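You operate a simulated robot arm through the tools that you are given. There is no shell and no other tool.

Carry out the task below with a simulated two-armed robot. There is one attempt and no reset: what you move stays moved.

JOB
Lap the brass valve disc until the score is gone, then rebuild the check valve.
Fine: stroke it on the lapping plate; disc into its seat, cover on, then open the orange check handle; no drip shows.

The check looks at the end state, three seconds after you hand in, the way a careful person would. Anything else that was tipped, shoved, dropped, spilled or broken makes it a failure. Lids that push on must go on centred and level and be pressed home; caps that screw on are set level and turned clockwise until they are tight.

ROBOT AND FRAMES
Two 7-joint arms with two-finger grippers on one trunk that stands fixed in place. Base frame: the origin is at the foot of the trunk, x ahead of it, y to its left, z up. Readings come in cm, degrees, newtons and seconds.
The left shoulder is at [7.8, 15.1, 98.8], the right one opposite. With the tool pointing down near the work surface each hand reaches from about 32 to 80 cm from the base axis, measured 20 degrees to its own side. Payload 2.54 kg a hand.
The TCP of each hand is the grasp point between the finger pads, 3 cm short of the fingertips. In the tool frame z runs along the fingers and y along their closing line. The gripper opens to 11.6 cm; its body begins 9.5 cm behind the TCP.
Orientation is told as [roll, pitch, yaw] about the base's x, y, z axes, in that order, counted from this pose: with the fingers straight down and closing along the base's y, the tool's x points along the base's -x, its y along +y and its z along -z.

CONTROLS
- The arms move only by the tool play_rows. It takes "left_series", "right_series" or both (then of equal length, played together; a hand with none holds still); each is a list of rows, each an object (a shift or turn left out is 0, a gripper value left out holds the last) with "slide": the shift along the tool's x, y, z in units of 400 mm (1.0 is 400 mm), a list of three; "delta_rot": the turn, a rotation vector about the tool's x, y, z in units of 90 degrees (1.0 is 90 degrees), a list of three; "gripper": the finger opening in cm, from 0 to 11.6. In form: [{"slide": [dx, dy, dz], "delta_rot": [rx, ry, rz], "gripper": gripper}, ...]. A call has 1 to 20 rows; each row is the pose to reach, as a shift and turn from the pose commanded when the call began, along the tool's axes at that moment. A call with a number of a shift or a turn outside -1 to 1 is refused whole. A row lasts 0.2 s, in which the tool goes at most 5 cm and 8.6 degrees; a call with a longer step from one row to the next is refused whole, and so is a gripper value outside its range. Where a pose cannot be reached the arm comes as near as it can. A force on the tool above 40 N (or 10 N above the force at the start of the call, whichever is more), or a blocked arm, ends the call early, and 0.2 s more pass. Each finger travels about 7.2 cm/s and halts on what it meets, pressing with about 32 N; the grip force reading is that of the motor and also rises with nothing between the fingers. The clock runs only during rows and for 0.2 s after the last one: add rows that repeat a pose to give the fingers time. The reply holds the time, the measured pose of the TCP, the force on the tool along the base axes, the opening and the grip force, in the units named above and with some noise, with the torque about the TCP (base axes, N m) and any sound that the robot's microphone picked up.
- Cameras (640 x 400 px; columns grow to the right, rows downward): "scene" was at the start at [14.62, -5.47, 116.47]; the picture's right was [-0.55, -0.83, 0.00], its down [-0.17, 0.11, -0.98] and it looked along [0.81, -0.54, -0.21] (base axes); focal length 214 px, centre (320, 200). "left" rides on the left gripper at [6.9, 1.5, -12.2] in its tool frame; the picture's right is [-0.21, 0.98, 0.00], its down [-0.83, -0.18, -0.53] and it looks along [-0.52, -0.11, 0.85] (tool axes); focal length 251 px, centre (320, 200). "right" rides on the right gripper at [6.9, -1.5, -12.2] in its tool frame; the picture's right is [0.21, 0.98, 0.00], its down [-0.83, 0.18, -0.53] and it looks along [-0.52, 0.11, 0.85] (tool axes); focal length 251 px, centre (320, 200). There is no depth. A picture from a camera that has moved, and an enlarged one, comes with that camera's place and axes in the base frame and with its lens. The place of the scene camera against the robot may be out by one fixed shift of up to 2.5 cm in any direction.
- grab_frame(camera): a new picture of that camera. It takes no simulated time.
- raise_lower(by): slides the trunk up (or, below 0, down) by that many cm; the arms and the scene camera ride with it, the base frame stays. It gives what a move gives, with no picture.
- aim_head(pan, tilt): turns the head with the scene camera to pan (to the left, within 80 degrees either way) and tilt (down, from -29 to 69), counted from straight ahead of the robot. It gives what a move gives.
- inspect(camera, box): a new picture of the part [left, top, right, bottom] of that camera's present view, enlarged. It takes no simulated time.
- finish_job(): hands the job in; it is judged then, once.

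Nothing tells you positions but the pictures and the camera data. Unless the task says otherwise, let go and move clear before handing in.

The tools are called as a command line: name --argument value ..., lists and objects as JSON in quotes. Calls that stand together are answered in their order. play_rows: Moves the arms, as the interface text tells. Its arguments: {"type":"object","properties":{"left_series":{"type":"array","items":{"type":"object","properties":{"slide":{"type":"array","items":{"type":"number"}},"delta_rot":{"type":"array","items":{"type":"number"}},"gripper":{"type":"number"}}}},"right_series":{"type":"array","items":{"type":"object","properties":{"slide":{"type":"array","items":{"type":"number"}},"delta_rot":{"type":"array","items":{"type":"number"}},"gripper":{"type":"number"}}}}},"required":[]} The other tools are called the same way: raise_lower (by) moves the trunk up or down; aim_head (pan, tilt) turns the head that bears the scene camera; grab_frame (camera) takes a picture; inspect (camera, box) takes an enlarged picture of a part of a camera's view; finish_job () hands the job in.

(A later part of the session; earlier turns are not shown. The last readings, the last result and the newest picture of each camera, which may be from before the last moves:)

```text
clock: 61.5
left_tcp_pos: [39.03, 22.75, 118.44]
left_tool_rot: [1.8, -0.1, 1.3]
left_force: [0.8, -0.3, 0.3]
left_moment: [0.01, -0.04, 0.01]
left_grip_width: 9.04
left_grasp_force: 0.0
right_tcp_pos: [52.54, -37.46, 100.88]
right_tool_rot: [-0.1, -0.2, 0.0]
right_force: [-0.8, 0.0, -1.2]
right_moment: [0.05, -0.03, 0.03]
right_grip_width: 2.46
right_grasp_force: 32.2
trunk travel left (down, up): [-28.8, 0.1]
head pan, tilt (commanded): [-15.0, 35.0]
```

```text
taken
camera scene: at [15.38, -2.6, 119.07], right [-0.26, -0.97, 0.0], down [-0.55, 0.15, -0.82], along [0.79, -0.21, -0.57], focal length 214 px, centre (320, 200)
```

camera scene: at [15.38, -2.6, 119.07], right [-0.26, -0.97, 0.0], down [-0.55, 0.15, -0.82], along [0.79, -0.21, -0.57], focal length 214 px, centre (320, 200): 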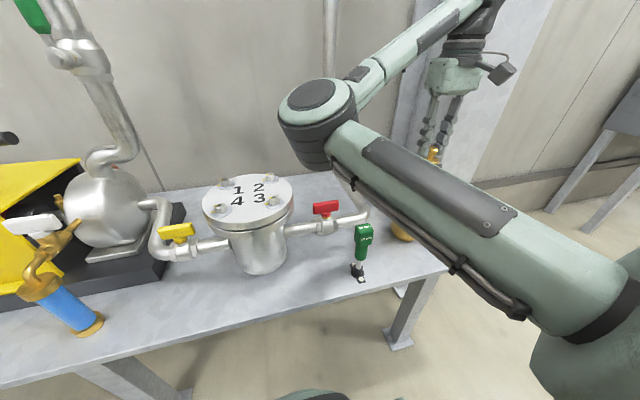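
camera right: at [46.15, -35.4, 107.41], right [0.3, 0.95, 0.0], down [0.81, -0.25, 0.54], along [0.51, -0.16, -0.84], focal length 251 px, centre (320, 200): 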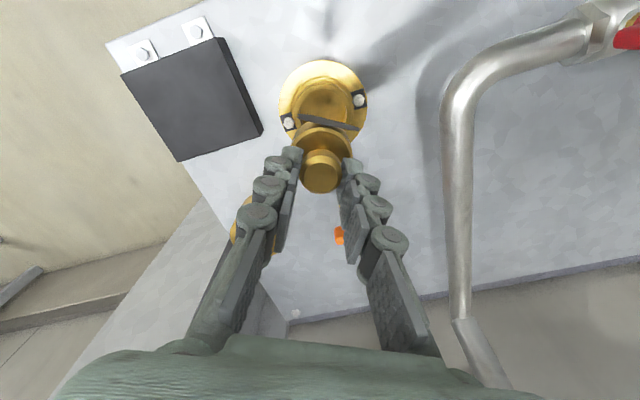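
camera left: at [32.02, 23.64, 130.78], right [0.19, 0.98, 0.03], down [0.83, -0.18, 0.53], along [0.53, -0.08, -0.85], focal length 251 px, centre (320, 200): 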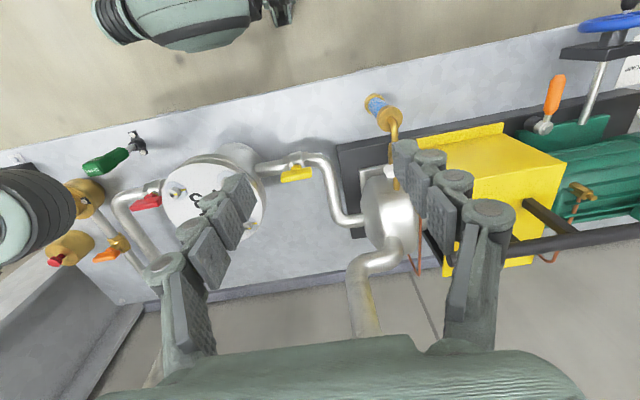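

The right elbow sits near [41,−8.5] with z 104–113; lowering the trunk by ~18 should leave a few cm to the vessel. I must check the left arm's posture too before lowering.

aim_head --pan 25 --tilt 45

grab_frame --camera "scene"

```text
clock: 62.5
left_tcp_pos: [39.01, 22.71, 118.51]
left_tool_rot: [1.9, -0.2, 1.3]
left_force: [-0.6, -0.3, 0.2]
left_moment: [0.02, 0.0, 0.01]
left_grip_width: 8.99
left_grasp_force: 0.2
right_tcp_pos: [52.5, -37.43, 100.76]
right_tool_rot: [0.0, 0.0, -0.1]
right_force: [0.0, -0.9, -2.0]
right_moment: [0.0, -0.01, 0.01]
right_grip_width: 2.46
right_grasp_force: 32.0
trunk travel left (down, up): [-28.8, 0.1]
head pan, tilt (commanded): [25.0, 45.0]
```

```text
taken
camera scene: at [14.25, 3.12, 117.58], right [0.42, -0.91, 0.0], down [-0.64, -0.3, -0.71], along [0.64, 0.3, -0.71], focal length 214 px, centre (320, 200)
```

scene: 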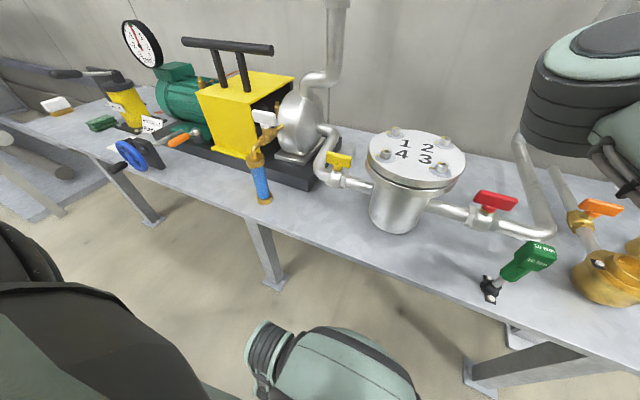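

The left elbow is out to the side, fine. I'll raise both hands, then lower the trunk in stages, keeping the disc well above the valve.

play_rows --left_series '[{"slide": [0, 0, -0.08]}, {"slide": [0, 0, -0.16]}, {"slide": [0, 0, -0.24]}, {"slide": [0, 0, -0.3]}, {"slide": [0, 0, -0.3]}]' --right_series '[{"slide": [0, 0, -0.1]}, {"slide": [0, 0, -0.2]}, {"slide": [0, 0, -0.3]}, {"slide": [0, 0.01, -0.35]}, {"slide": [0, 0.01, -0.35]}]'

raise_lower --by -10

aim_head --pan -20 --tilt 30

grab_frame --camera "scene"

grab_frame --camera "left"

```text
clock: 63.7
left_tcp_pos: [40.52, 21.13, 127.99]
left_tool_rot: [1.8, -0.2, 1.3]
left_force: [-0.3, 0.9, -0.8]
left_moment: [-0.05, 0.02, -0.03]
left_grip_width: 8.98
left_grasp_force: 0.1
left hand out of reach, approached as far as the arm can: row 3, 4, 5
right_tcp_pos: [52.33, -36.99, 114.85]
right_tool_rot: [0.0, 0.0, 0.1]
right_force: [-0.2, -0.3, -1.7]
right_moment: [-0.01, 0.0, -0.04]
right_grip_width: 2.47
right_grasp_force: 31.2
trunk travel left (down, up): [-28.8, 0.1]
head pan, tilt (commanded): [25.0, 45.0]
```

```text
clock: 65.1
left_tcp_pos: [40.45, 21.22, 118.11]
left_tool_rot: [1.8, -0.2, 1.3]
left_force: [-0.5, 0.0, -0.1]
left_moment: [0.01, -0.01, 0.02]
left_grip_width: 8.99
left_grasp_force: 0.0
right_tcp_pos: [52.38, -37.04, 104.73]
right_tool_rot: [-0.1, -0.1, 0.0]
right_force: [0.4, 0.7, -1.0]
right_moment: [0.04, -0.05, -0.01]
right_grip_width: 2.47
right_grasp_force: 31.6
trunk travel left (down, up): [-18.8, 10.1]
head pan, tilt (commanded): [25.0, 45.0]
```

```text
clock: 66.2
left_tcp_pos: [40.55, 21.29, 118.07]
left_tool_rot: [1.7, -0.2, 1.2]
left_force: [-0.5, 0.6, 0.9]
left_moment: [-0.01, 0.02, 0.0]
left_grip_width: 8.98
left_grasp_force: 0.1
right_tcp_pos: [52.27, -37.04, 104.68]
right_tool_rot: [0.0, -0.1, 0.0]
right_force: [0.1, -0.4, -2.3]
right_moment: [0.0, 0.0, 0.0]
right_grip_width: 2.47
right_grasp_force: 32.3
trunk travel left (down, up): [-18.8, 10.1]
head pan, tilt (commanded): [-20.0, 30.0]
```

```text
taken
camera scene: at [15.38, -3.4, 109.84], right [-0.34, -0.94, 0.0], down [-0.47, 0.17, -0.87], along [0.81, -0.3, -0.5], focal length 214 px, centre (320, 200)
```

scene: 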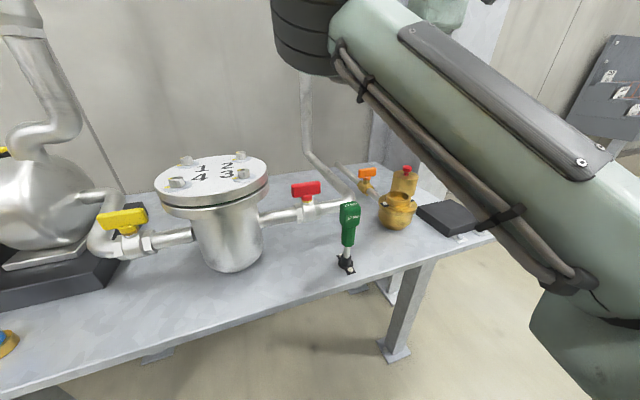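

```text
taken
camera left: at [33.54, 22.29, 130.3], right [0.19, 0.98, 0.03], down [0.83, -0.18, 0.53], along [0.53, -0.08, -0.85], focal length 251 px, centre (320, 200)
```

left: 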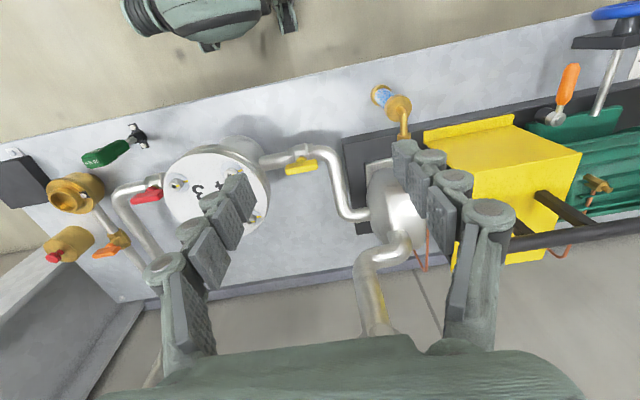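

raise_lower --by -8

grab_frame --camera "scene"

grab_frame --camera "left"

grab_frame --camera "right"

```text
clock: 67.3
left_tcp_pos: [40.62, 21.24, 110.0]
left_tool_rot: [1.7, -0.2, 1.3]
left_force: [0.3, -0.7, 0.1]
left_moment: [0.02, 0.01, -0.03]
left_grip_width: 8.99
left_grasp_force: 0.0
right_tcp_pos: [52.44, -36.95, 96.57]
right_tool_rot: [-0.1, -0.1, -0.1]
right_force: [0.1, 0.5, -3.1]
right_moment: [0.01, -0.01, 0.02]
right_grip_width: 2.47
right_grasp_force: 31.6
trunk travel left (down, up): [-10.8, 18.1]
head pan, tilt (commanded): [-20.0, 30.0]
```

```text
taken
camera scene: at [15.36, -3.4, 101.85], right [-0.34, -0.94, 0.0], down [-0.47, 0.17, -0.87], along [0.81, -0.3, -0.5], focal length 214 px, centre (320, 200)
```

scene: 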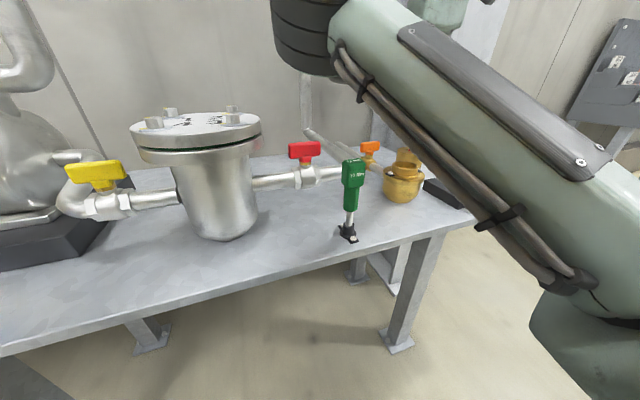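

```text
taken
camera left: at [33.51, 22.28, 122.32], right [0.19, 0.98, 0.03], down [0.83, -0.18, 0.53], along [0.53, -0.08, -0.85], focal length 251 px, centre (320, 200)
```

left: 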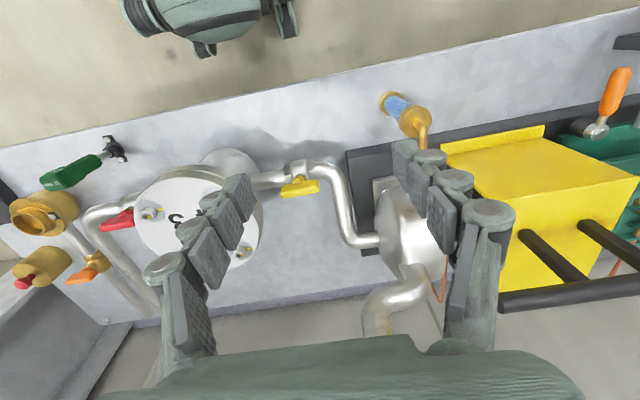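

```text
taken
camera right: at [45.55, -38.48, 108.89], right [-0.21, 0.98, 0.0], down [0.82, 0.18, 0.54], along [0.52, 0.11, -0.84], focal length 251 px, centre (320, 200)
```

right: 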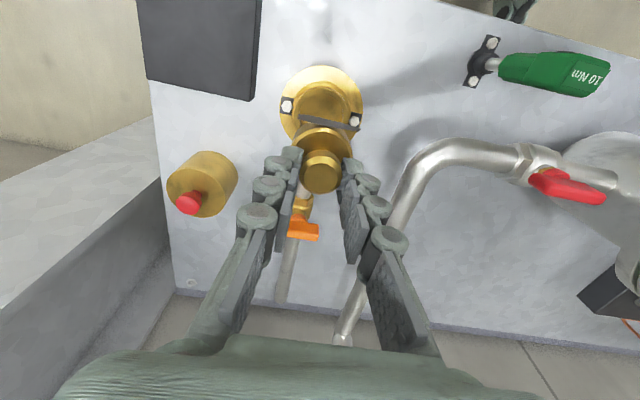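

The trunk is low enough and the hand sits over the valve axis. I'll descend to about 2.5 cm above the rim and check alignment.

play_rows --right_series '[{"slide": [0.002, 0, 0.06]}, {"slide": [0.003, 0, 0.12]}, {"slide": [0.003, 0, 0.18]}, {"slide": [0.003, 0, 0.18]}, {"slide": [0.003, 0, 0.18]}]'

inspect --camera "right" --box '[230, 70, 430, 195]'

grab_frame --camera "scene"

inspect --camera "left" --box '[0, 150, 160, 300]'

```text
clock: 68.5
left_tcp_pos: [40.55, 21.31, 110.02]
left_tool_rot: [1.8, -0.1, 1.3]
left_force: [-0.9, -0.4, 0.0]
left_moment: [0.02, 0.04, 0.0]
left_grip_width: 9.01
left_grasp_force: 0.1
right_tcp_pos: [52.41, -37.0, 89.15]
right_tool_rot: [-0.1, -0.2, 0.0]
right_force: [0.0, 0.0, -2.8]
right_moment: [0.0, -0.01, 0.02]
right_grip_width: 2.48
right_grasp_force: 32.3
trunk travel left (down, up): [-10.8, 18.1]
head pan, tilt (commanded): [-20.0, 30.0]
```

```text
3.20 times, centred on (330, 132) of right
camera zoom: at [45.51, -38.48, 101.47], right [-0.21, 0.98, 0.0], down [0.82, 0.18, 0.54], along [0.52, 0.11, -0.84], focal length 805 px, centre (288, 416)
```

zoom: 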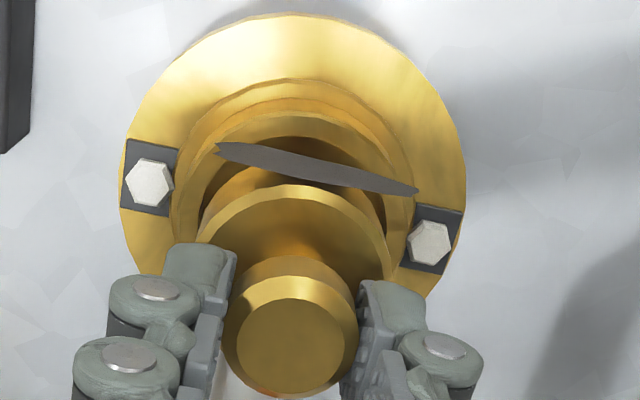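

```text
taken
camera scene: at [15.37, -3.4, 101.84], right [-0.34, -0.94, 0.0], down [-0.47, 0.17, -0.87], along [0.81, -0.3, -0.5], focal length 214 px, centre (320, 200)
```

scene: 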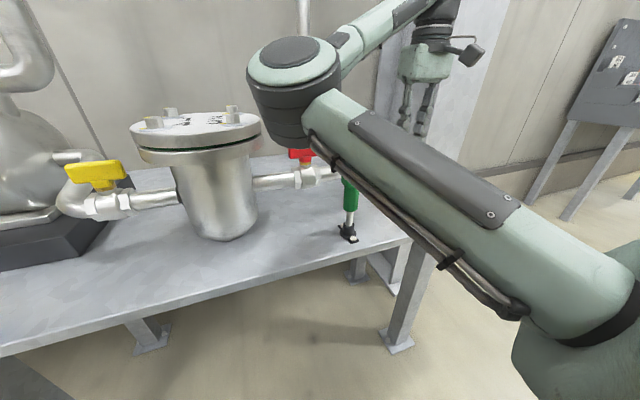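

```text
2.67 times, centred on (80, 225) of left
camera zoom: at [33.53, 22.29, 122.3], right [0.19, 0.98, 0.03], down [0.83, -0.18, 0.53], along [0.53, -0.08, -0.85], focal length 670 px, centre (960, 133)
```

zoom: 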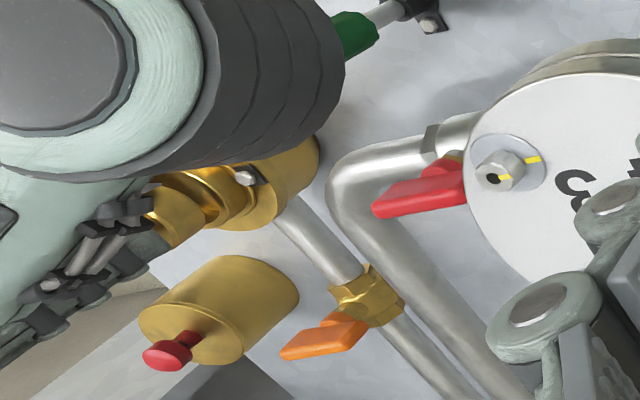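

inspect --camera "right" --box '[264, 70, 376, 140]'

aim_head --pan -45 --tilt 12

grab_frame --camera "scene"

```text
5.71 times, centred on (320, 105) of right
camera zoom: at [45.51, -38.48, 101.47], right [-0.21, 0.98, 0.0], down [0.82, 0.18, 0.54], along [0.52, 0.11, -0.84], focal length 1437 px, centre (320, 743)
```

zoom: 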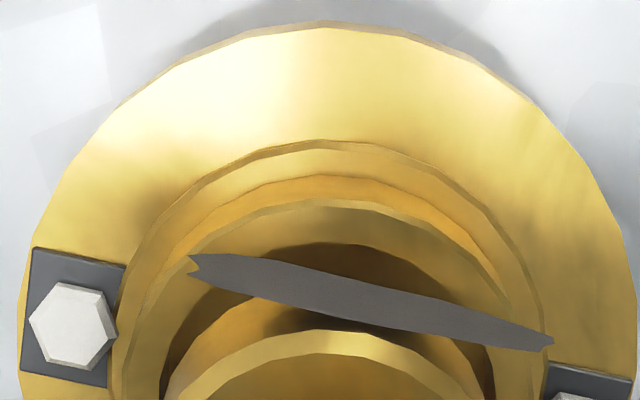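

```text
clock: 69.4
left_tcp_pos: [40.61, 21.25, 110.14]
left_tool_rot: [1.7, -0.2, 1.3]
left_force: [-1.1, 0.2, 0.0]
left_moment: [0.02, -0.01, -0.01]
left_grip_width: 9.02
left_grasp_force: 0.1
right_tcp_pos: [52.26, -36.93, 89.26]
right_tool_rot: [-0.1, -0.1, 0.0]
right_force: [-0.4, -1.0, -2.5]
right_moment: [0.01, -0.01, 0.0]
right_grip_width: 2.45
right_grasp_force: 32.0
trunk travel left (down, up): [-10.8, 18.1]
head pan, tilt (commanded): [-45.0, 12.0]
```

```text
taken
camera scene: at [13.47, -6.9, 104.74], right [-0.71, -0.71, 0.0], down [-0.15, 0.15, -0.98], along [0.69, -0.69, -0.21], focal length 214 px, centre (320, 200)
```

scene: 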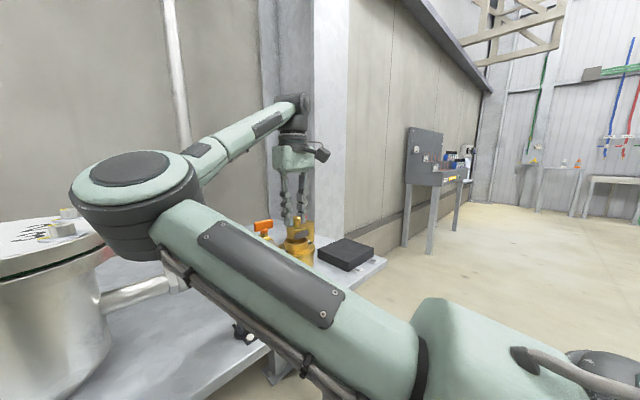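

inspect --camera "scene" --box '[268, 205, 332, 255]'

inspect --camera "right" --box '[272, 95, 368, 155]'

```text
8.00 times, centred on (300, 230) of scene
camera zoom: at [13.47, -6.9, 104.74], right [-0.71, -0.71, 0.0], down [-0.15, 0.15, -0.98], along [0.69, -0.69, -0.21], focal length 1716 px, centre (480, -40)
```

zoom: 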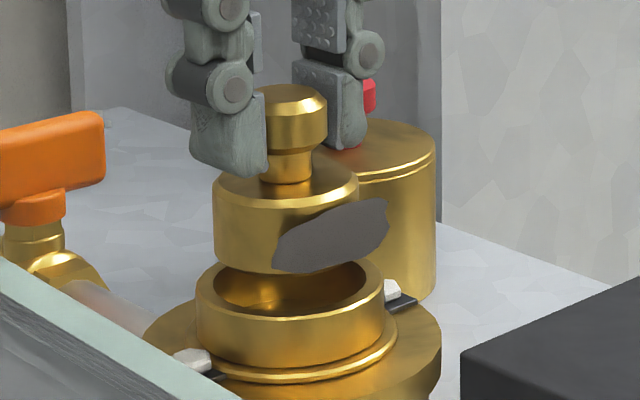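

```text
6.67 times, centred on (320, 125) of right
camera zoom: at [45.52, -38.49, 101.48], right [-0.21, 0.98, 0.0], down [0.82, 0.18, 0.54], along [0.52, 0.11, -0.84], focal length 1676 px, centre (320, 700)
```

zoom: 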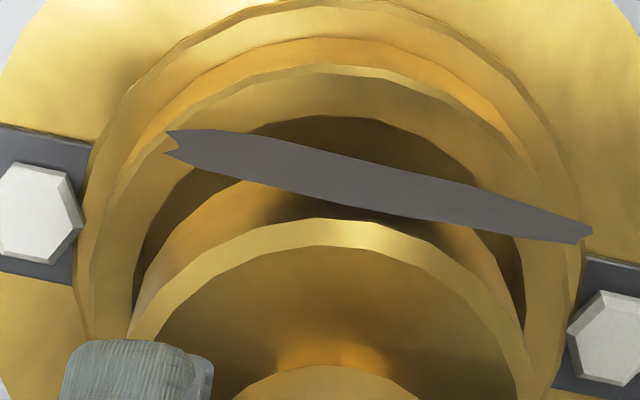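

Both views show the disc centred over the bore within about half a millimetre. I'll lower it straight down in small steps, watching force.

play_rows --right_series '[{"slide": [0, 0, 0.02]}, {"slide": [0, 0, 0.04]}, {"slide": [0, 0, 0.055]}, {"slide": [0, 0, 0.055]}]'

inspect --camera "scene" --box '[268, 205, 332, 255]'

inspect --camera "right" --box '[272, 95, 368, 155]'

```text
clock: 70.4
left_tcp_pos: [40.5, 21.37, 110.03]
left_tool_rot: [1.8, -0.2, 1.3]
left_force: [0.4, 0.0, 0.3]
left_moment: [0.01, -0.02, -0.01]
left_grip_width: 9.01
left_grasp_force: 0.1
right_tcp_pos: [52.31, -37.13, 87.1]
right_tool_rot: [0.0, 0.0, 0.0]
right_force: [-1.4, 1.8, -2.3]
right_moment: [0.13, 0.07, 0.0]
right_grip_width: 2.46
right_grasp_force: 31.4
trunk travel left (down, up): [-10.8, 18.1]
head pan, tilt (commanded): [-45.0, 12.0]
```

```text
8.00 times, centred on (300, 230) of scene
camera zoom: at [13.46, -6.89, 104.75], right [-0.71, -0.71, 0.0], down [-0.15, 0.15, -0.98], along [0.69, -0.69, -0.21], focal length 1716 px, centre (480, -40)
```

zoom: 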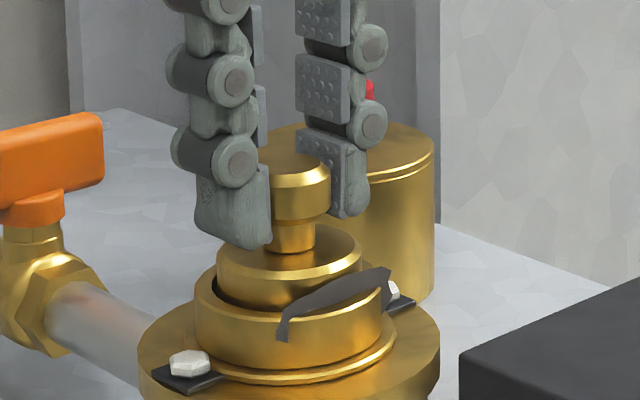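

```text
6.67 times, centred on (320, 125) of right
camera zoom: at [45.48, -38.6, 99.32], right [-0.21, 0.98, 0.0], down [0.83, 0.18, 0.53], along [0.52, 0.11, -0.85], focal length 1676 px, centre (320, 700)
```

zoom: 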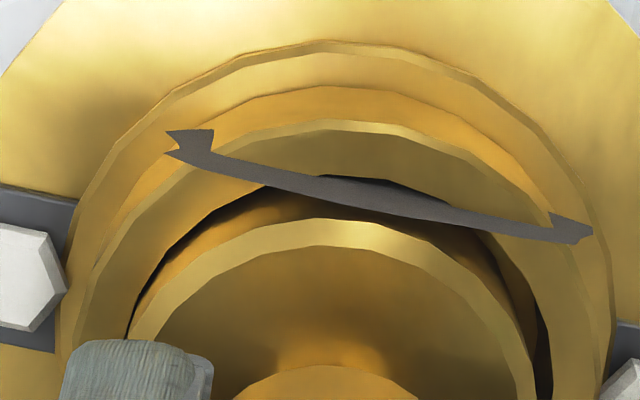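

The disc has entered the bore with slight side contact; I'll nudge +y about 1 mm and continue down gently until it rests.

play_rows --right_series '[{"slide": [0.002, 0.003, 0]}, {"slide": [0.002, 0.003, 0.008]}, {"slide": [0.002, 0.003, 0.016]}, {"slide": [0.002, 0.003, 0.016]}]'

inspect --camera "right" --box '[272, 95, 368, 155]'

inspect --camera "scene" --box '[268, 205, 332, 255]'

```text
clock: 71.4
left_tcp_pos: [40.38, 21.41, 110.08]
left_tool_rot: [1.6, -0.2, 1.2]
left_force: [0.2, 0.4, -0.4]
left_moment: [0.02, 0.01, 0.03]
left_grip_width: 8.99
left_grasp_force: 0.0
right_tcp_pos: [52.15, -37.01, 86.81]
right_tool_rot: [-0.1, -0.1, 0.0]
right_force: [-13.2, 14.3, 12.3]
right_moment: [0.26, 0.58, 0.04]
right_grip_width: 2.47
right_grasp_force: 31.6
right hand out of reach, approached as far as the arm can: row 3, 4
trunk travel left (down, up): [-10.8, 18.1]
head pan, tilt (commanded): [-45.0, 12.0]
```

```text
6.67 times, centred on (320, 125) of right
camera zoom: at [45.36, -38.47, 99.02], right [-0.21, 0.98, 0.0], down [0.82, 0.18, 0.54], along [0.52, 0.11, -0.84], focal length 1676 px, centre (320, 700)
```

zoom: 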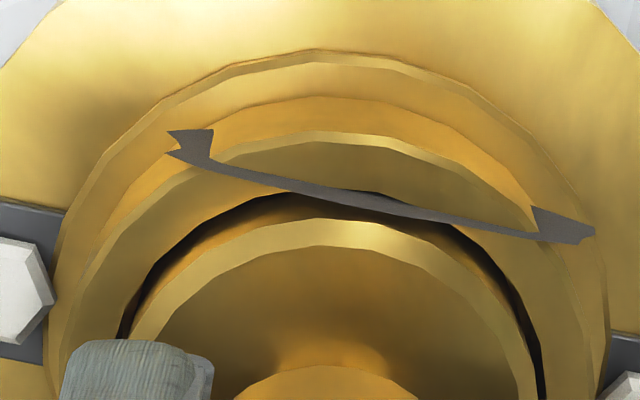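

```text
8.00 times, centred on (300, 230) of scene
camera zoom: at [13.3, -6.75, 104.81], right [-0.71, -0.71, 0.0], down [-0.14, 0.15, -0.98], along [0.69, -0.69, -0.21], focal length 1716 px, centre (480, -40)
```

zoom: 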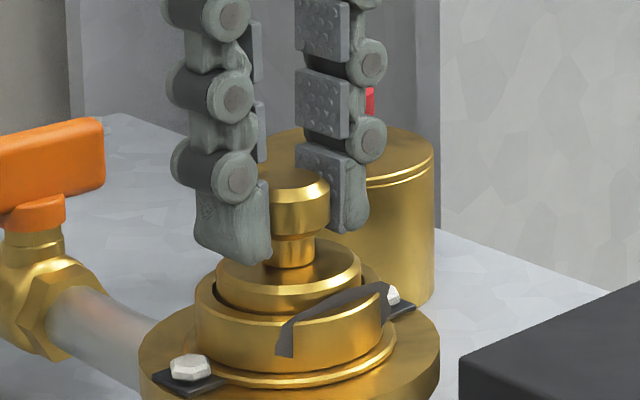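

The arm is at its reach limit again and is leaning on the bore, but the disc is already more than a centimetre inside it, level. I'll release it here so it settles onto its seat, then lift straight up.

play_rows --right_series '[{"slide": [0, 0, -0.003], "gripper": 2.47}, {"slide": [0, 0, -0.003], "gripper": 5}, {"slide": [0, 0, -0.003], "gripper": 5}, {"slide": [0, 0, -0.003], "gripper": 5}]'

inspect --camera "scene" --box '[268, 205, 332, 255]'

inspect --camera "right" --box '[272, 95, 368, 155]'

```text
clock: 72.4
left_tcp_pos: [40.44, 21.32, 110.01]
left_tool_rot: [1.7, -0.2, 1.2]
left_force: [0.5, 0.0, 1.0]
left_moment: [0.01, -0.01, 0.0]
left_grip_width: 9.0
left_grasp_force: 0.1
right_tcp_pos: [52.25, -37.18, 86.63]
right_tool_rot: [-0.1, -0.1, 0.0]
right_force: [-0.6, 0.1, 0.1]
right_moment: [0.01, 0.02, 0.01]
right_grip_width: 5.01
right_grasp_force: 0.1
trunk travel left (down, up): [-10.8, 18.1]
head pan, tilt (commanded): [-45.0, 12.0]
```

```text
8.00 times, centred on (300, 230) of scene
camera zoom: at [13.45, -6.89, 104.75], right [-0.71, -0.71, 0.0], down [-0.15, 0.15, -0.98], along [0.69, -0.69, -0.21], focal length 1716 px, centre (480, -40)
```

zoom: 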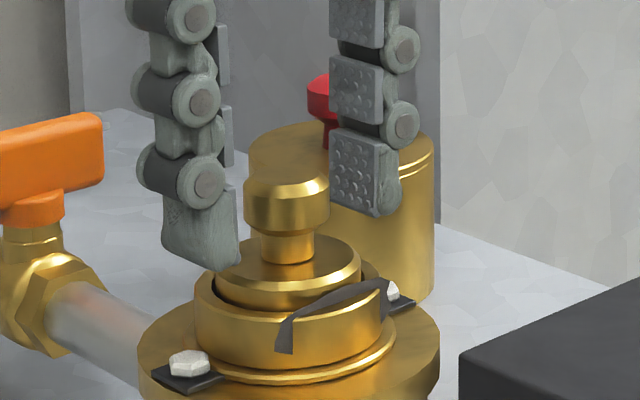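

```text
6.67 times, centred on (320, 125) of right
camera zoom: at [45.48, -38.68, 98.93], right [-0.21, 0.98, 0.0], down [0.82, 0.18, 0.54], along [0.52, 0.11, -0.84], focal length 1676 px, centre (320, 700)
```

zoom: 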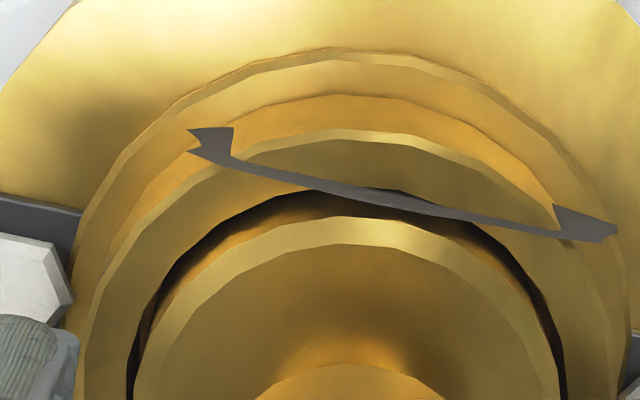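

The disc rests level in the bore. I'll lift clear, close the fingers and press lightly on the knob top to be sure it is fully seated.

play_rows --right_series '[{"slide": [0, 0, -0.04], "gripper": 5}, {"slide": [0, 0, -0.1], "gripper": 5}, {"slide": [0, 0.005, -0.12], "gripper": 5}, {"slide": [0, 0.005, -0.12], "gripper": 0}, {"slide": [0, 0.005, -0.12], "gripper": 0}, {"slide": [0, 0.005, -0.12], "gripper": 0}, {"slide": [0, 0.005, -0.12], "gripper": 0}]'

inspect --camera "scene" --box '[268, 200, 332, 250]'

inspect --camera "right" --box '[240, 70, 400, 170]'

```text
clock: 74.0
left_tcp_pos: [40.57, 21.28, 110.05]
left_tool_rot: [1.7, -0.3, 1.3]
left_force: [0.6, 0.0, 0.1]
left_moment: [0.0, 0.0, 0.01]
left_grip_width: 9.0
left_grasp_force: 0.0
right_tcp_pos: [52.42, -36.89, 91.57]
right_tool_rot: [-0.1, -0.1, 0.0]
right_force: [-0.8, -0.6, -0.6]
right_moment: [0.0, 0.01, -0.02]
right_grip_width: 0.0
right_grasp_force: 28.5
trunk travel left (down, up): [-10.8, 18.1]
head pan, tilt (commanded): [-45.0, 12.0]
```

```text
8.00 times, centred on (300, 225) of scene
camera zoom: at [13.45, -6.89, 104.75], right [-0.71, -0.71, 0.0], down [-0.15, 0.15, -0.98], along [0.69, -0.69, -0.21], focal length 1716 px, centre (480, 0)
```

zoom: 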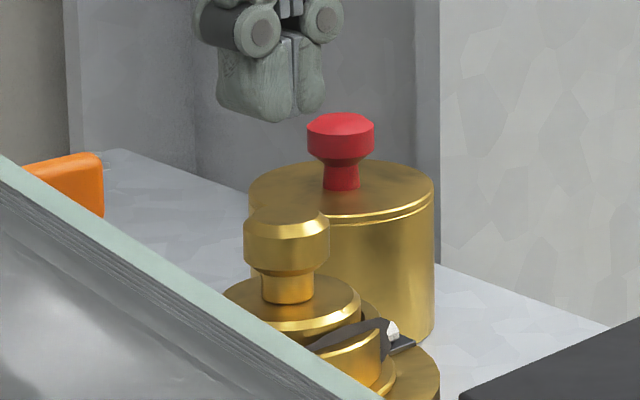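

```text
4.00 times, centred on (320, 120) of right
camera zoom: at [45.56, -38.31, 103.85], right [-0.21, 0.98, 0.0], down [0.82, 0.18, 0.54], along [0.52, 0.11, -0.84], focal length 1006 px, centre (320, 520)
```

zoom: 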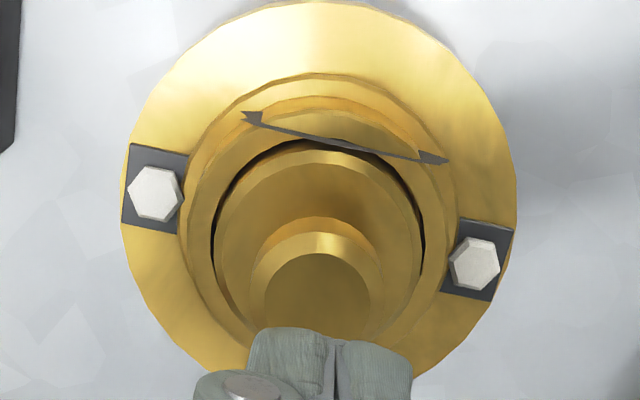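

play_rows --right_series '[{"slide": [0, 0, 0.03]}, {"slide": [0, 0, 0.06]}, {"slide": [0, 0, 0.07]}, {"slide": [0, 0, 0.076]}, {"slide": [0, 0, 0.076]}]'

inspect --camera "scene" --box '[268, 200, 332, 250]'

```text
clock: 75.2
left_tcp_pos: [40.59, 21.25, 110.05]
left_tool_rot: [1.7, -0.2, 1.4]
left_force: [0.2, 0.0, -0.6]
left_moment: [-0.02, -0.02, 0.01]
left_grip_width: 9.0
left_grasp_force: 0.0
right_tcp_pos: [52.23, -36.98, 88.61]
right_tool_rot: [-0.1, -0.1, 0.0]
right_force: [-0.1, -0.3, -0.1]
right_moment: [0.01, 0.01, -0.01]
right_grip_width: 0.0
right_grasp_force: 28.6
trunk travel left (down, up): [-10.8, 18.1]
head pan, tilt (commanded): [-45.0, 12.0]
```

```text
8.00 times, centred on (300, 225) of scene
camera zoom: at [13.45, -6.89, 104.75], right [-0.71, -0.71, 0.0], down [-0.15, 0.15, -0.98], along [0.69, -0.69, -0.21], focal length 1716 px, centre (480, 0)
```

zoom: 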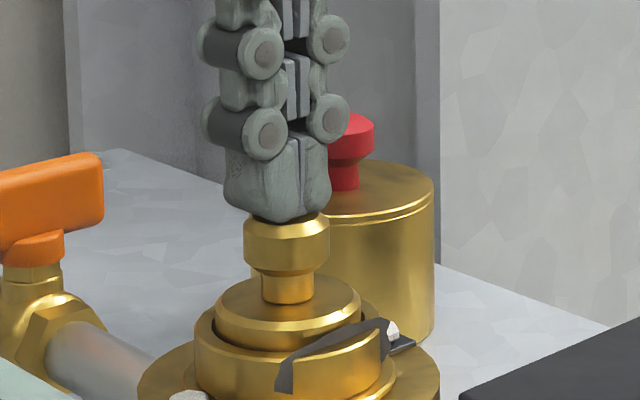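

Just above the knob. I'll press down a few more millimetres and check the force.

play_rows --right_series '[{"slide": [0, 0, 0.004]}, {"slide": [0, 0, 0.008]}, {"slide": [0, 0, 0.012]}, {"slide": [0, 0, 0.012]}]'

inspect --camera "scene" --box '[268, 200, 332, 250]'

```text
clock: 76.2
left_tcp_pos: [40.43, 21.39, 110.11]
left_tool_rot: [1.6, -0.3, 1.3]
left_force: [-0.3, -0.2, -0.2]
left_moment: [0.02, 0.02, 0.0]
left_grip_width: 9.02
left_grasp_force: 0.0
right_tcp_pos: [52.28, -36.86, 88.47]
right_tool_rot: [-0.5, -0.6, 0.1]
right_force: [15.5, -2.8, 34.0]
right_moment: [-0.08, -0.26, 0.03]
right_grip_width: 0.62
right_grasp_force: 28.3
trunk travel left (down, up): [-10.8, 18.1]
head pan, tilt (commanded): [-45.0, 12.0]
```

```text
8.00 times, centred on (300, 225) of scene
camera zoom: at [13.34, -6.76, 104.83], right [-0.71, -0.71, 0.0], down [-0.15, 0.15, -0.98], along [0.69, -0.69, -0.21], focal length 1716 px, centre (480, 0)
```

zoom: 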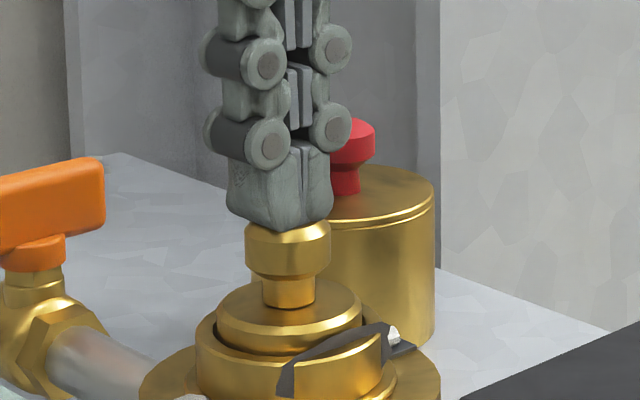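

The disc carries 34 N without moving, so it is seated. Next I lift clear and raise the trunk again to reach the cover.

play_rows --right_series '[{"slide": [0, 0, -0.08], "gripper": 0.5}, {"slide": [0, 0, -0.2]}, {"slide": [0, 0, -0.32], "gripper": 4}, {"slide": [0, 0, -0.4], "gripper": 4}, {"slide": [0, 0, -0.4], "gripper": 4}]'

inspect --camera "right" --box '[240, 50, 400, 150]'

raise_lower --by 18

grab_frame --camera "right"

grab_frame --camera "scene"

```text
clock: 77.4
left_tcp_pos: [40.55, 21.31, 110.03]
left_tool_rot: [1.7, -0.3, 1.2]
left_force: [-0.2, 0.5, 0.2]
left_moment: [0.0, 0.0, 0.0]
left_grip_width: 9.0
left_grasp_force: 0.0
right_tcp_pos: [52.47, -37.14, 104.04]
right_tool_rot: [-0.1, 0.0, 0.0]
right_force: [-0.6, 0.0, -0.6]
right_moment: [0.01, -0.03, 0.0]
right_grip_width: 3.98
right_grasp_force: 0.0
trunk travel left (down, up): [-10.8, 18.1]
head pan, tilt (commanded): [-45.0, 12.0]
```

```text
4.00 times, centred on (320, 100) of right
camera zoom: at [45.59, -38.65, 116.23], right [-0.21, 0.98, 0.0], down [0.82, 0.18, 0.54], along [0.52, 0.11, -0.84], focal length 1006 px, centre (320, 600)
```

zoom: 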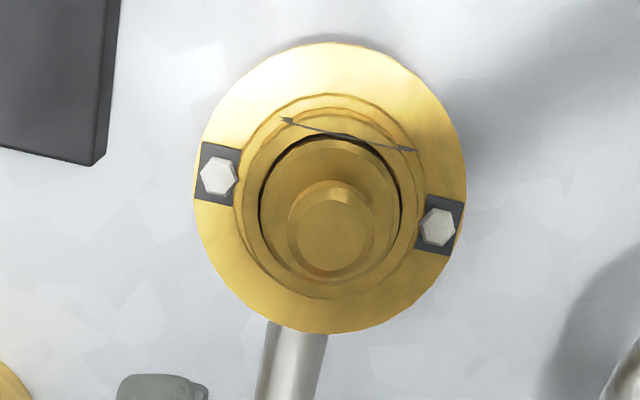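

```text
clock: 79.4
left_tcp_pos: [40.59, 21.28, 127.96]
left_tool_rot: [1.7, -0.2, 1.3]
left_force: [0.6, 1.3, -0.4]
left_moment: [0.03, -0.03, 0.03]
left_grip_width: 9.0
left_grasp_force: 0.0
right_tcp_pos: [52.46, -37.12, 122.08]
right_tool_rot: [-0.1, -0.1, -0.1]
right_force: [0.0, 0.8, 0.2]
right_moment: [0.0, -0.04, 0.01]
right_grip_width: 4.02
right_grasp_force: 0.0
trunk travel left (down, up): [-28.8, 0.1]
head pan, tilt (commanded): [-45.0, 12.0]
```

```text
taken
camera right: at [45.62, -38.65, 134.19], right [-0.21, 0.98, 0.0], down [0.82, 0.18, 0.54], along [0.52, 0.11, -0.84], focal length 251 px, centre (320, 200)
```

right: 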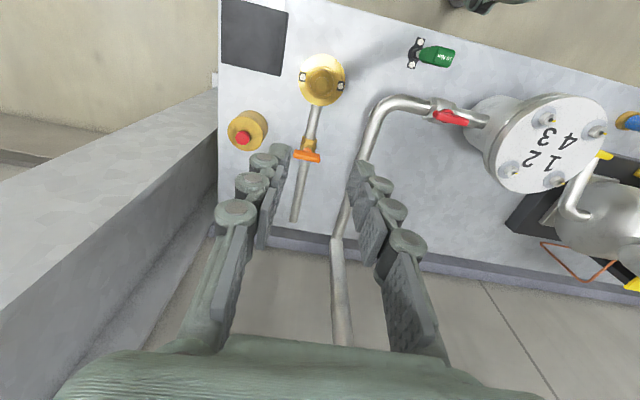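

```text
taken
camera scene: at [13.47, -6.89, 122.74], right [-0.71, -0.71, 0.0], down [-0.15, 0.15, -0.98], along [0.69, -0.69, -0.21], focal length 214 px, centre (320, 200)
```

scene: 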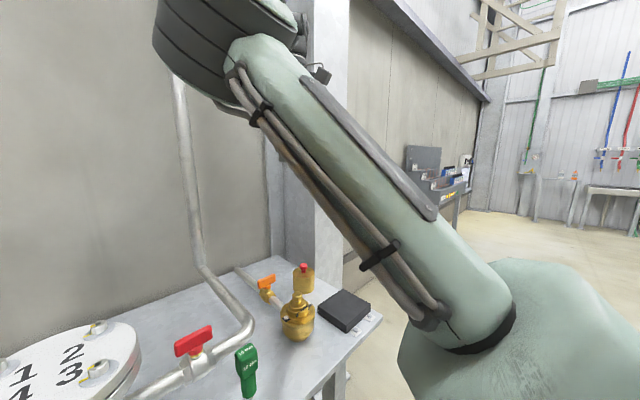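

play_rows --right_series '[{"slide": [-0.01, -0.05, 0.1]}, {"slide": [-0.03, -0.1, 0.2]}, {"slide": [-0.05, -0.15, 0.3]}, {"slide": [-0.08, -0.2, 0.4]}, {"slide": [-0.12, -0.24, 0.5]}, {"slide": [-0.16, -0.28, 0.58]}, {"slide": [-0.22, -0.32, 0.64]}, {"slide": [-0.28, -0.35, 0.675]}, {"slide": [-0.33, -0.35, 0.675]}, {"slide": [-0.33, -0.35, 0.675]}]'

grab_frame --camera "right"

grab_frame --camera "scene"

```text
clock: 81.6
left_tcp_pos: [40.49, 21.22, 127.98]
left_tool_rot: [1.7, -0.2, 1.3]
left_force: [1.2, 0.2, -0.4]
left_moment: [-0.01, -0.03, -0.02]
left_grip_width: 8.98
left_grasp_force: 0.0
right_tcp_pos: [65.77, -51.11, 94.96]
right_tool_rot: [-0.2, -0.2, 0.0]
right_force: [0.3, 0.1, -0.4]
right_moment: [0.01, -0.01, 0.02]
right_grip_width: 4.02
right_grasp_force: 0.2
trunk travel left (down, up): [-28.8, 0.1]
head pan, tilt (commanded): [-45.0, 12.0]
```

```text
taken
camera right: at [58.91, -52.53, 107.25], right [-0.21, 0.98, 0.0], down [0.82, 0.18, 0.54], along [0.52, 0.11, -0.84], focal length 251 px, centre (320, 200)
```

right: 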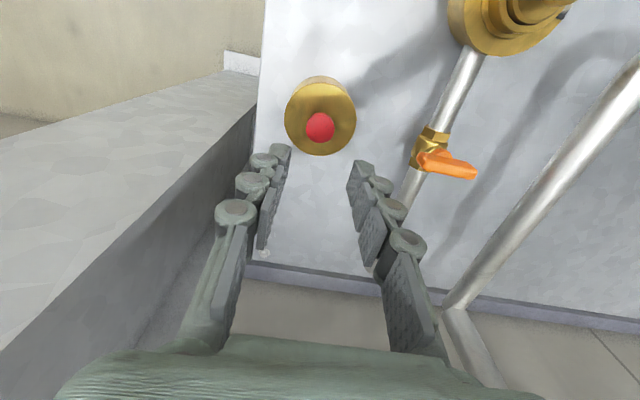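

```text
taken
camera scene: at [13.45, -6.89, 122.75], right [-0.71, -0.71, 0.0], down [-0.15, 0.15, -0.98], along [0.69, -0.69, -0.21], focal length 214 px, centre (320, 200)
```

scene: 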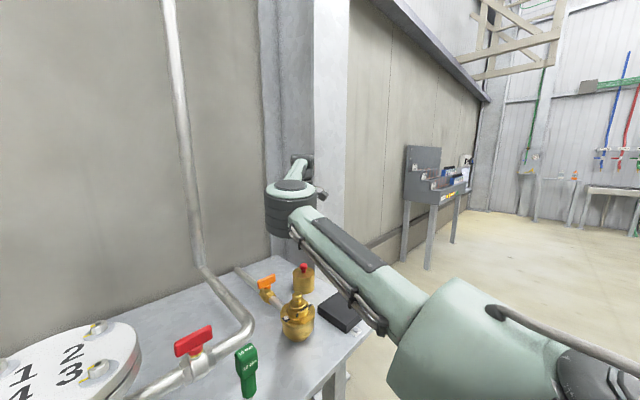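

The red knob is right under the hand. I'll descend part-way and check.

play_rows --right_series '[{"slide": [0, 0, 0.08], "gripper": 5}, {"slide": [0, 0, 0.16]}, {"slide": [0, 0, 0.23]}, {"slide": [0, 0, 0.23]}]'

inspect --camera "right" --box '[220, 90, 420, 215]'

inspect --camera "scene" --box '[260, 240, 340, 350]'

```text
clock: 82.6
left_tcp_pos: [40.52, 21.28, 128.01]
left_tool_rot: [1.8, -0.2, 1.3]
left_force: [-0.7, -0.5, 0.1]
left_moment: [-0.01, 0.0, 0.01]
left_grip_width: 9.01
left_grasp_force: 0.1
right_tcp_pos: [65.82, -51.11, 85.93]
right_tool_rot: [-0.2, -0.2, 0.1]
right_force: [-1.0, 0.1, -0.5]
right_moment: [-0.01, 0.01, 0.03]
right_grip_width: 4.98
right_grasp_force: 0.0
trunk travel left (down, up): [-28.8, 0.1]
head pan, tilt (commanded): [-45.0, 12.0]
```

```text
3.20 times, centred on (320, 152) of right
camera zoom: at [58.94, -52.62, 98.16], right [-0.21, 0.98, 0.0], down [0.82, 0.18, 0.54], along [0.52, 0.11, -0.84], focal length 805 px, centre (320, 352)
```

zoom: 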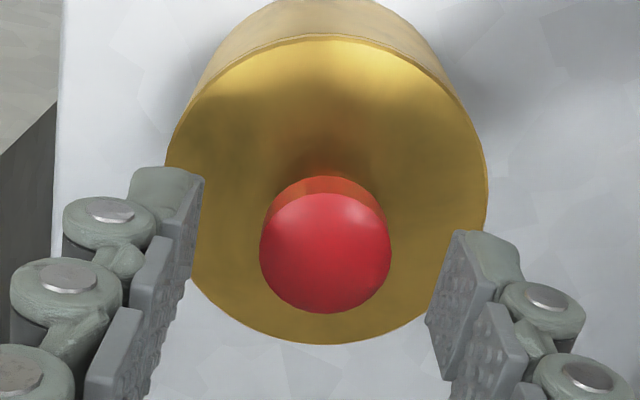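

```text
3.64 times, centred on (300, 295) of scene
camera zoom: at [13.43, -6.88, 122.76], right [-0.71, -0.71, 0.0], down [-0.15, 0.15, -0.98], along [0.69, -0.69, -0.21], focal length 780 px, centre (393, -146)
```

zoom: 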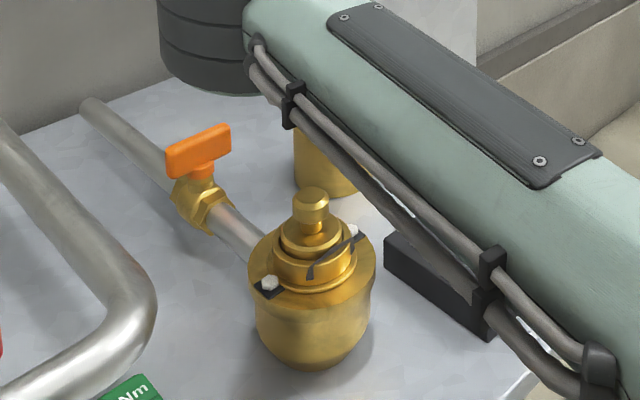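

play_rows --right_series '[{"slide": [0, 0.001, 0.035], "gripper": 5}, {"slide": [0, 0.001, 0.06]}, {"slide": [0, 0.001, 0.074]}, {"slide": [0, 0.001, 0.074]}, {"slide": [0, 0.001, 0.074], "gripper": 1.5}, {"slide": [0, 0.001, 0.074], "gripper": 1.5}, {"slide": [0, 0.001, 0.074], "gripper": 1.5}, {"slide": [0, 0.001, 0.074], "gripper": 1.5}]'

inspect --camera "right" --box '[220, 90, 420, 215]'

```text
clock: 84.4
left_tcp_pos: [40.3, 21.45, 128.1]
left_tool_rot: [1.6, -0.3, 1.4]
left_force: [0.3, 0.4, 0.5]
left_moment: [0.01, 0.01, 0.01]
left_grip_width: 9.01
left_grasp_force: 0.0
right_tcp_pos: [65.59, -51.19, 83.2]
right_tool_rot: [-0.3, -0.3, 0.1]
right_force: [6.6, -6.1, 21.4]
right_moment: [0.03, -0.06, -0.04]
right_grip_width: 2.62
right_grasp_force: 32.2
trunk travel left (down, up): [-28.8, 0.1]
head pan, tilt (commanded): [-45.0, 12.0]
```

```text
3.20 times, centred on (320, 152) of right
camera zoom: at [58.81, -52.54, 95.35], right [-0.21, 0.98, -0.01], down [0.82, 0.18, 0.54], along [0.53, 0.11, -0.84], focal length 805 px, centre (320, 352)
```

zoom: 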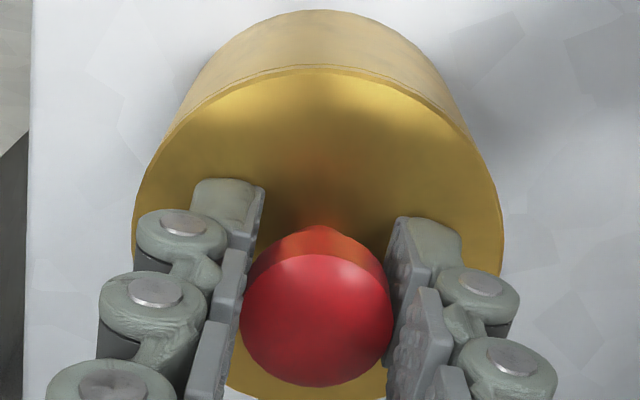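

The knob is gripped (2.62 cm) with the fingertips on the cover's top. I'll lift it gently straight up.

play_rows --right_series '[{"slide": [0, 0, -0.008]}, {"slide": [0, 0, -0.02]}, {"slide": [0, 0, -0.04]}, {"slide": [0, 0, -0.07]}, {"slide": [0, 0, -0.11]}, {"slide": [0, 0, -0.15]}, {"slide": [0, 0, -0.15]}]'

grab_frame --camera "right"

grab_frame --camera "scene"

```text
clock: 86.0
left_tcp_pos: [40.51, 21.19, 128.04]
left_tool_rot: [1.7, -0.1, 1.4]
left_force: [0.1, 0.4, 0.3]
left_moment: [0.01, -0.02, -0.01]
left_grip_width: 9.01
left_grasp_force: 0.0
right_tcp_pos: [65.51, -51.19, 88.92]
right_tool_rot: [-0.1, -0.1, 0.0]
right_force: [-0.1, -0.5, -2.5]
right_moment: [0.0, 0.01, 0.03]
right_grip_width: 2.61
right_grasp_force: 32.2
trunk travel left (down, up): [-28.8, 0.1]
head pan, tilt (commanded): [-45.0, 12.0]
```

```text
taken
camera right: at [58.78, -52.64, 101.03], right [-0.21, 0.98, 0.0], down [0.83, 0.18, 0.53], along [0.52, 0.11, -0.85], focal length 251 px, centre (320, 200)
```

right: 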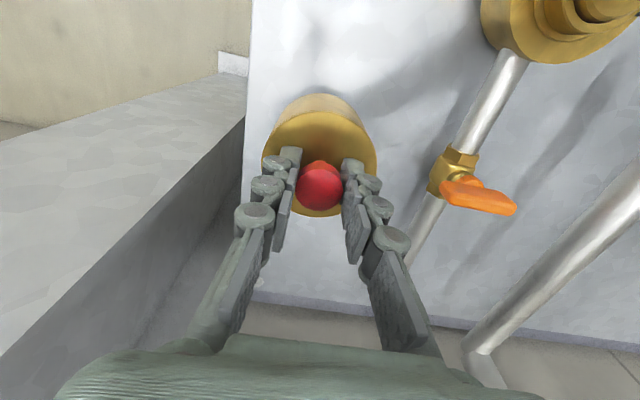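

```text
taken
camera scene: at [13.49, -6.91, 122.75], right [-0.71, -0.71, 0.0], down [-0.15, 0.15, -0.98], along [0.69, -0.69, -0.21], focal length 214 px, centre (320, 200)
```

scene: 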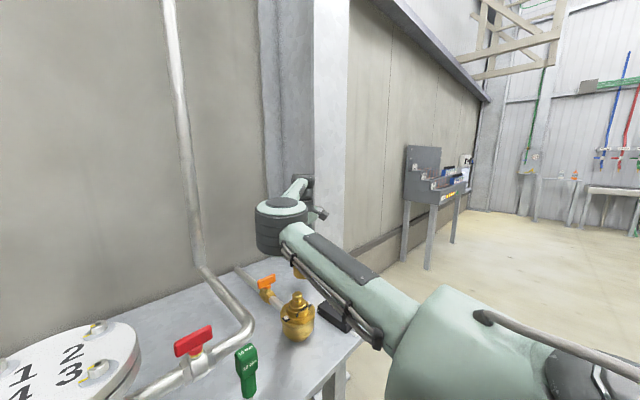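

The cover is light (about 2 N). I'll carry it back and up, away from everything, and tilt it briefly towards the head camera to see its underside.

play_rows --right_series '[{"slide": [0.05, 0.01, -0.07]}, {"slide": [0.11, 0.03, -0.15]}, {"slide": [0.17, 0.05, -0.23]}, {"slide": [0.23, 0.07, -0.31]}, {"slide": [0.29, 0.09, -0.39]}, {"slide": [0.35, 0.11, -0.47]}, {"slide": [0.41, 0.13, -0.55]}, {"slide": [0.46, 0.14, -0.63]}, {"slide": [0.4875, 0.15, -0.675]}, {"slide": [0.4875, 0.15, -0.675]}]'

aim_head --pan -45 --tilt 10

play_rows --right_series '[{"delta_rot": [-0.07, 0.05, 0]}, {"delta_rot": [-0.14, 0.1, 0]}, {"delta_rot": [-0.21, 0.15, 0]}, {"delta_rot": [-0.28, 0.2, 0]}, {"delta_rot": [-0.35, 0.25, 0]}, {"delta_rot": [-0.35, 0.25, 0]}]'

grab_frame --camera "scene"

```text
clock: 88.2
left_tcp_pos: [40.62, 21.31, 127.97]
left_tool_rot: [1.6, -0.1, 1.2]
left_force: [0.3, -0.9, 0.3]
left_moment: [0.01, -0.02, -0.01]
left_grip_width: 8.99
left_grasp_force: 0.1
right_tcp_pos: [46.17, -45.15, 115.68]
right_tool_rot: [-0.1, -0.1, 0.1]
right_force: [-0.4, 0.3, -2.7]
right_moment: [-0.01, -0.02, 0.01]
right_grip_width: 2.62
right_grasp_force: 31.9
trunk travel left (down, up): [-28.8, 0.1]
head pan, tilt (commanded): [-45.0, 12.0]
```

```text
clock: 88.9
left_tcp_pos: [40.6, 21.26, 128.15]
left_tool_rot: [1.6, -0.2, 1.3]
left_force: [0.6, -0.1, 0.3]
left_moment: [-0.04, 0.03, 0.0]
left_grip_width: 9.01
left_grasp_force: 0.0
right_tcp_pos: [46.19, -45.13, 115.65]
right_tool_rot: [-0.1, -0.1, 0.0]
right_force: [0.1, 0.7, -2.5]
right_moment: [0.03, -0.01, -0.02]
right_grip_width: 2.62
right_grasp_force: 31.6
trunk travel left (down, up): [-28.8, 0.1]
head pan, tilt (commanded): [-45.0, 10.0]
```

```text
clock: 90.3
left_tcp_pos: [40.5, 21.3, 128.02]
left_tool_rot: [1.7, -0.2, 1.2]
left_force: [-0.6, -0.2, -0.7]
left_moment: [0.03, 0.02, -0.02]
left_grip_width: 9.01
left_grasp_force: 0.0
right_tcp_pos: [42.86, -42.29, 110.04]
right_tool_rot: [32.9, 21.1, 6.3]
right_force: [0.3, 0.8, -3.0]
right_moment: [-0.06, -0.02, 0.02]
right_grip_width: 2.64
right_grasp_force: 32.2
right hand out of reach, approached as far as the arm can: row 4, 5, 6
trunk travel left (down, up): [-28.8, 0.1]
head pan, tilt (commanded): [-45.0, 10.0]
```

```text
taken
camera scene: at [13.47, -6.83, 123.08], right [-0.71, -0.71, 0.0], down [-0.12, 0.12, -0.98], along [0.7, -0.7, -0.17], focal length 214 px, centre (320, 200)
```

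scene: 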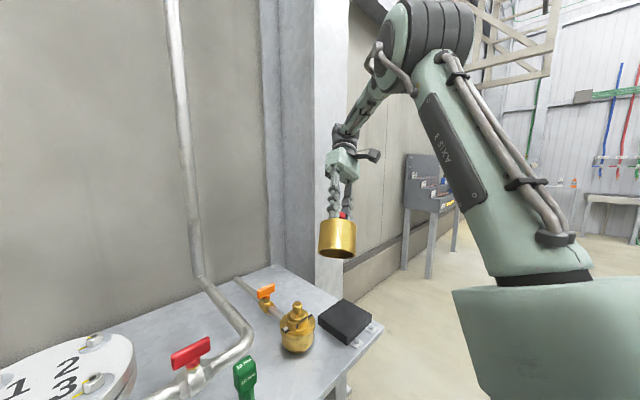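

inspect --camera "scene" --box '[300, 205, 372, 265]'

inspect --camera "scene" --box '[266, 295, 330, 360]'

```text
6.67 times, centred on (336, 235) of scene
camera zoom: at [13.47, -6.83, 123.08], right [-0.71, -0.71, 0.0], down [-0.12, 0.12, -0.98], along [0.7, -0.7, -0.17], focal length 1430 px, centre (213, -33)
```

zoom: 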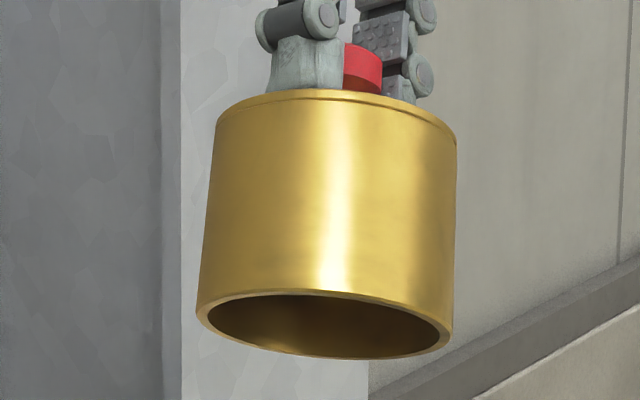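

```text
6.15 times, centred on (298, 328) of scene
camera zoom: at [13.47, -6.83, 123.08], right [-0.71, -0.71, 0.0], down [-0.12, 0.12, -0.98], along [0.7, -0.7, -0.17], focal length 1320 px, centre (455, -585)
```

zoom: 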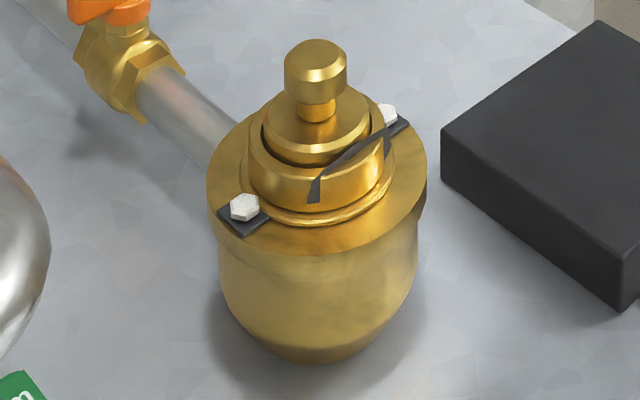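

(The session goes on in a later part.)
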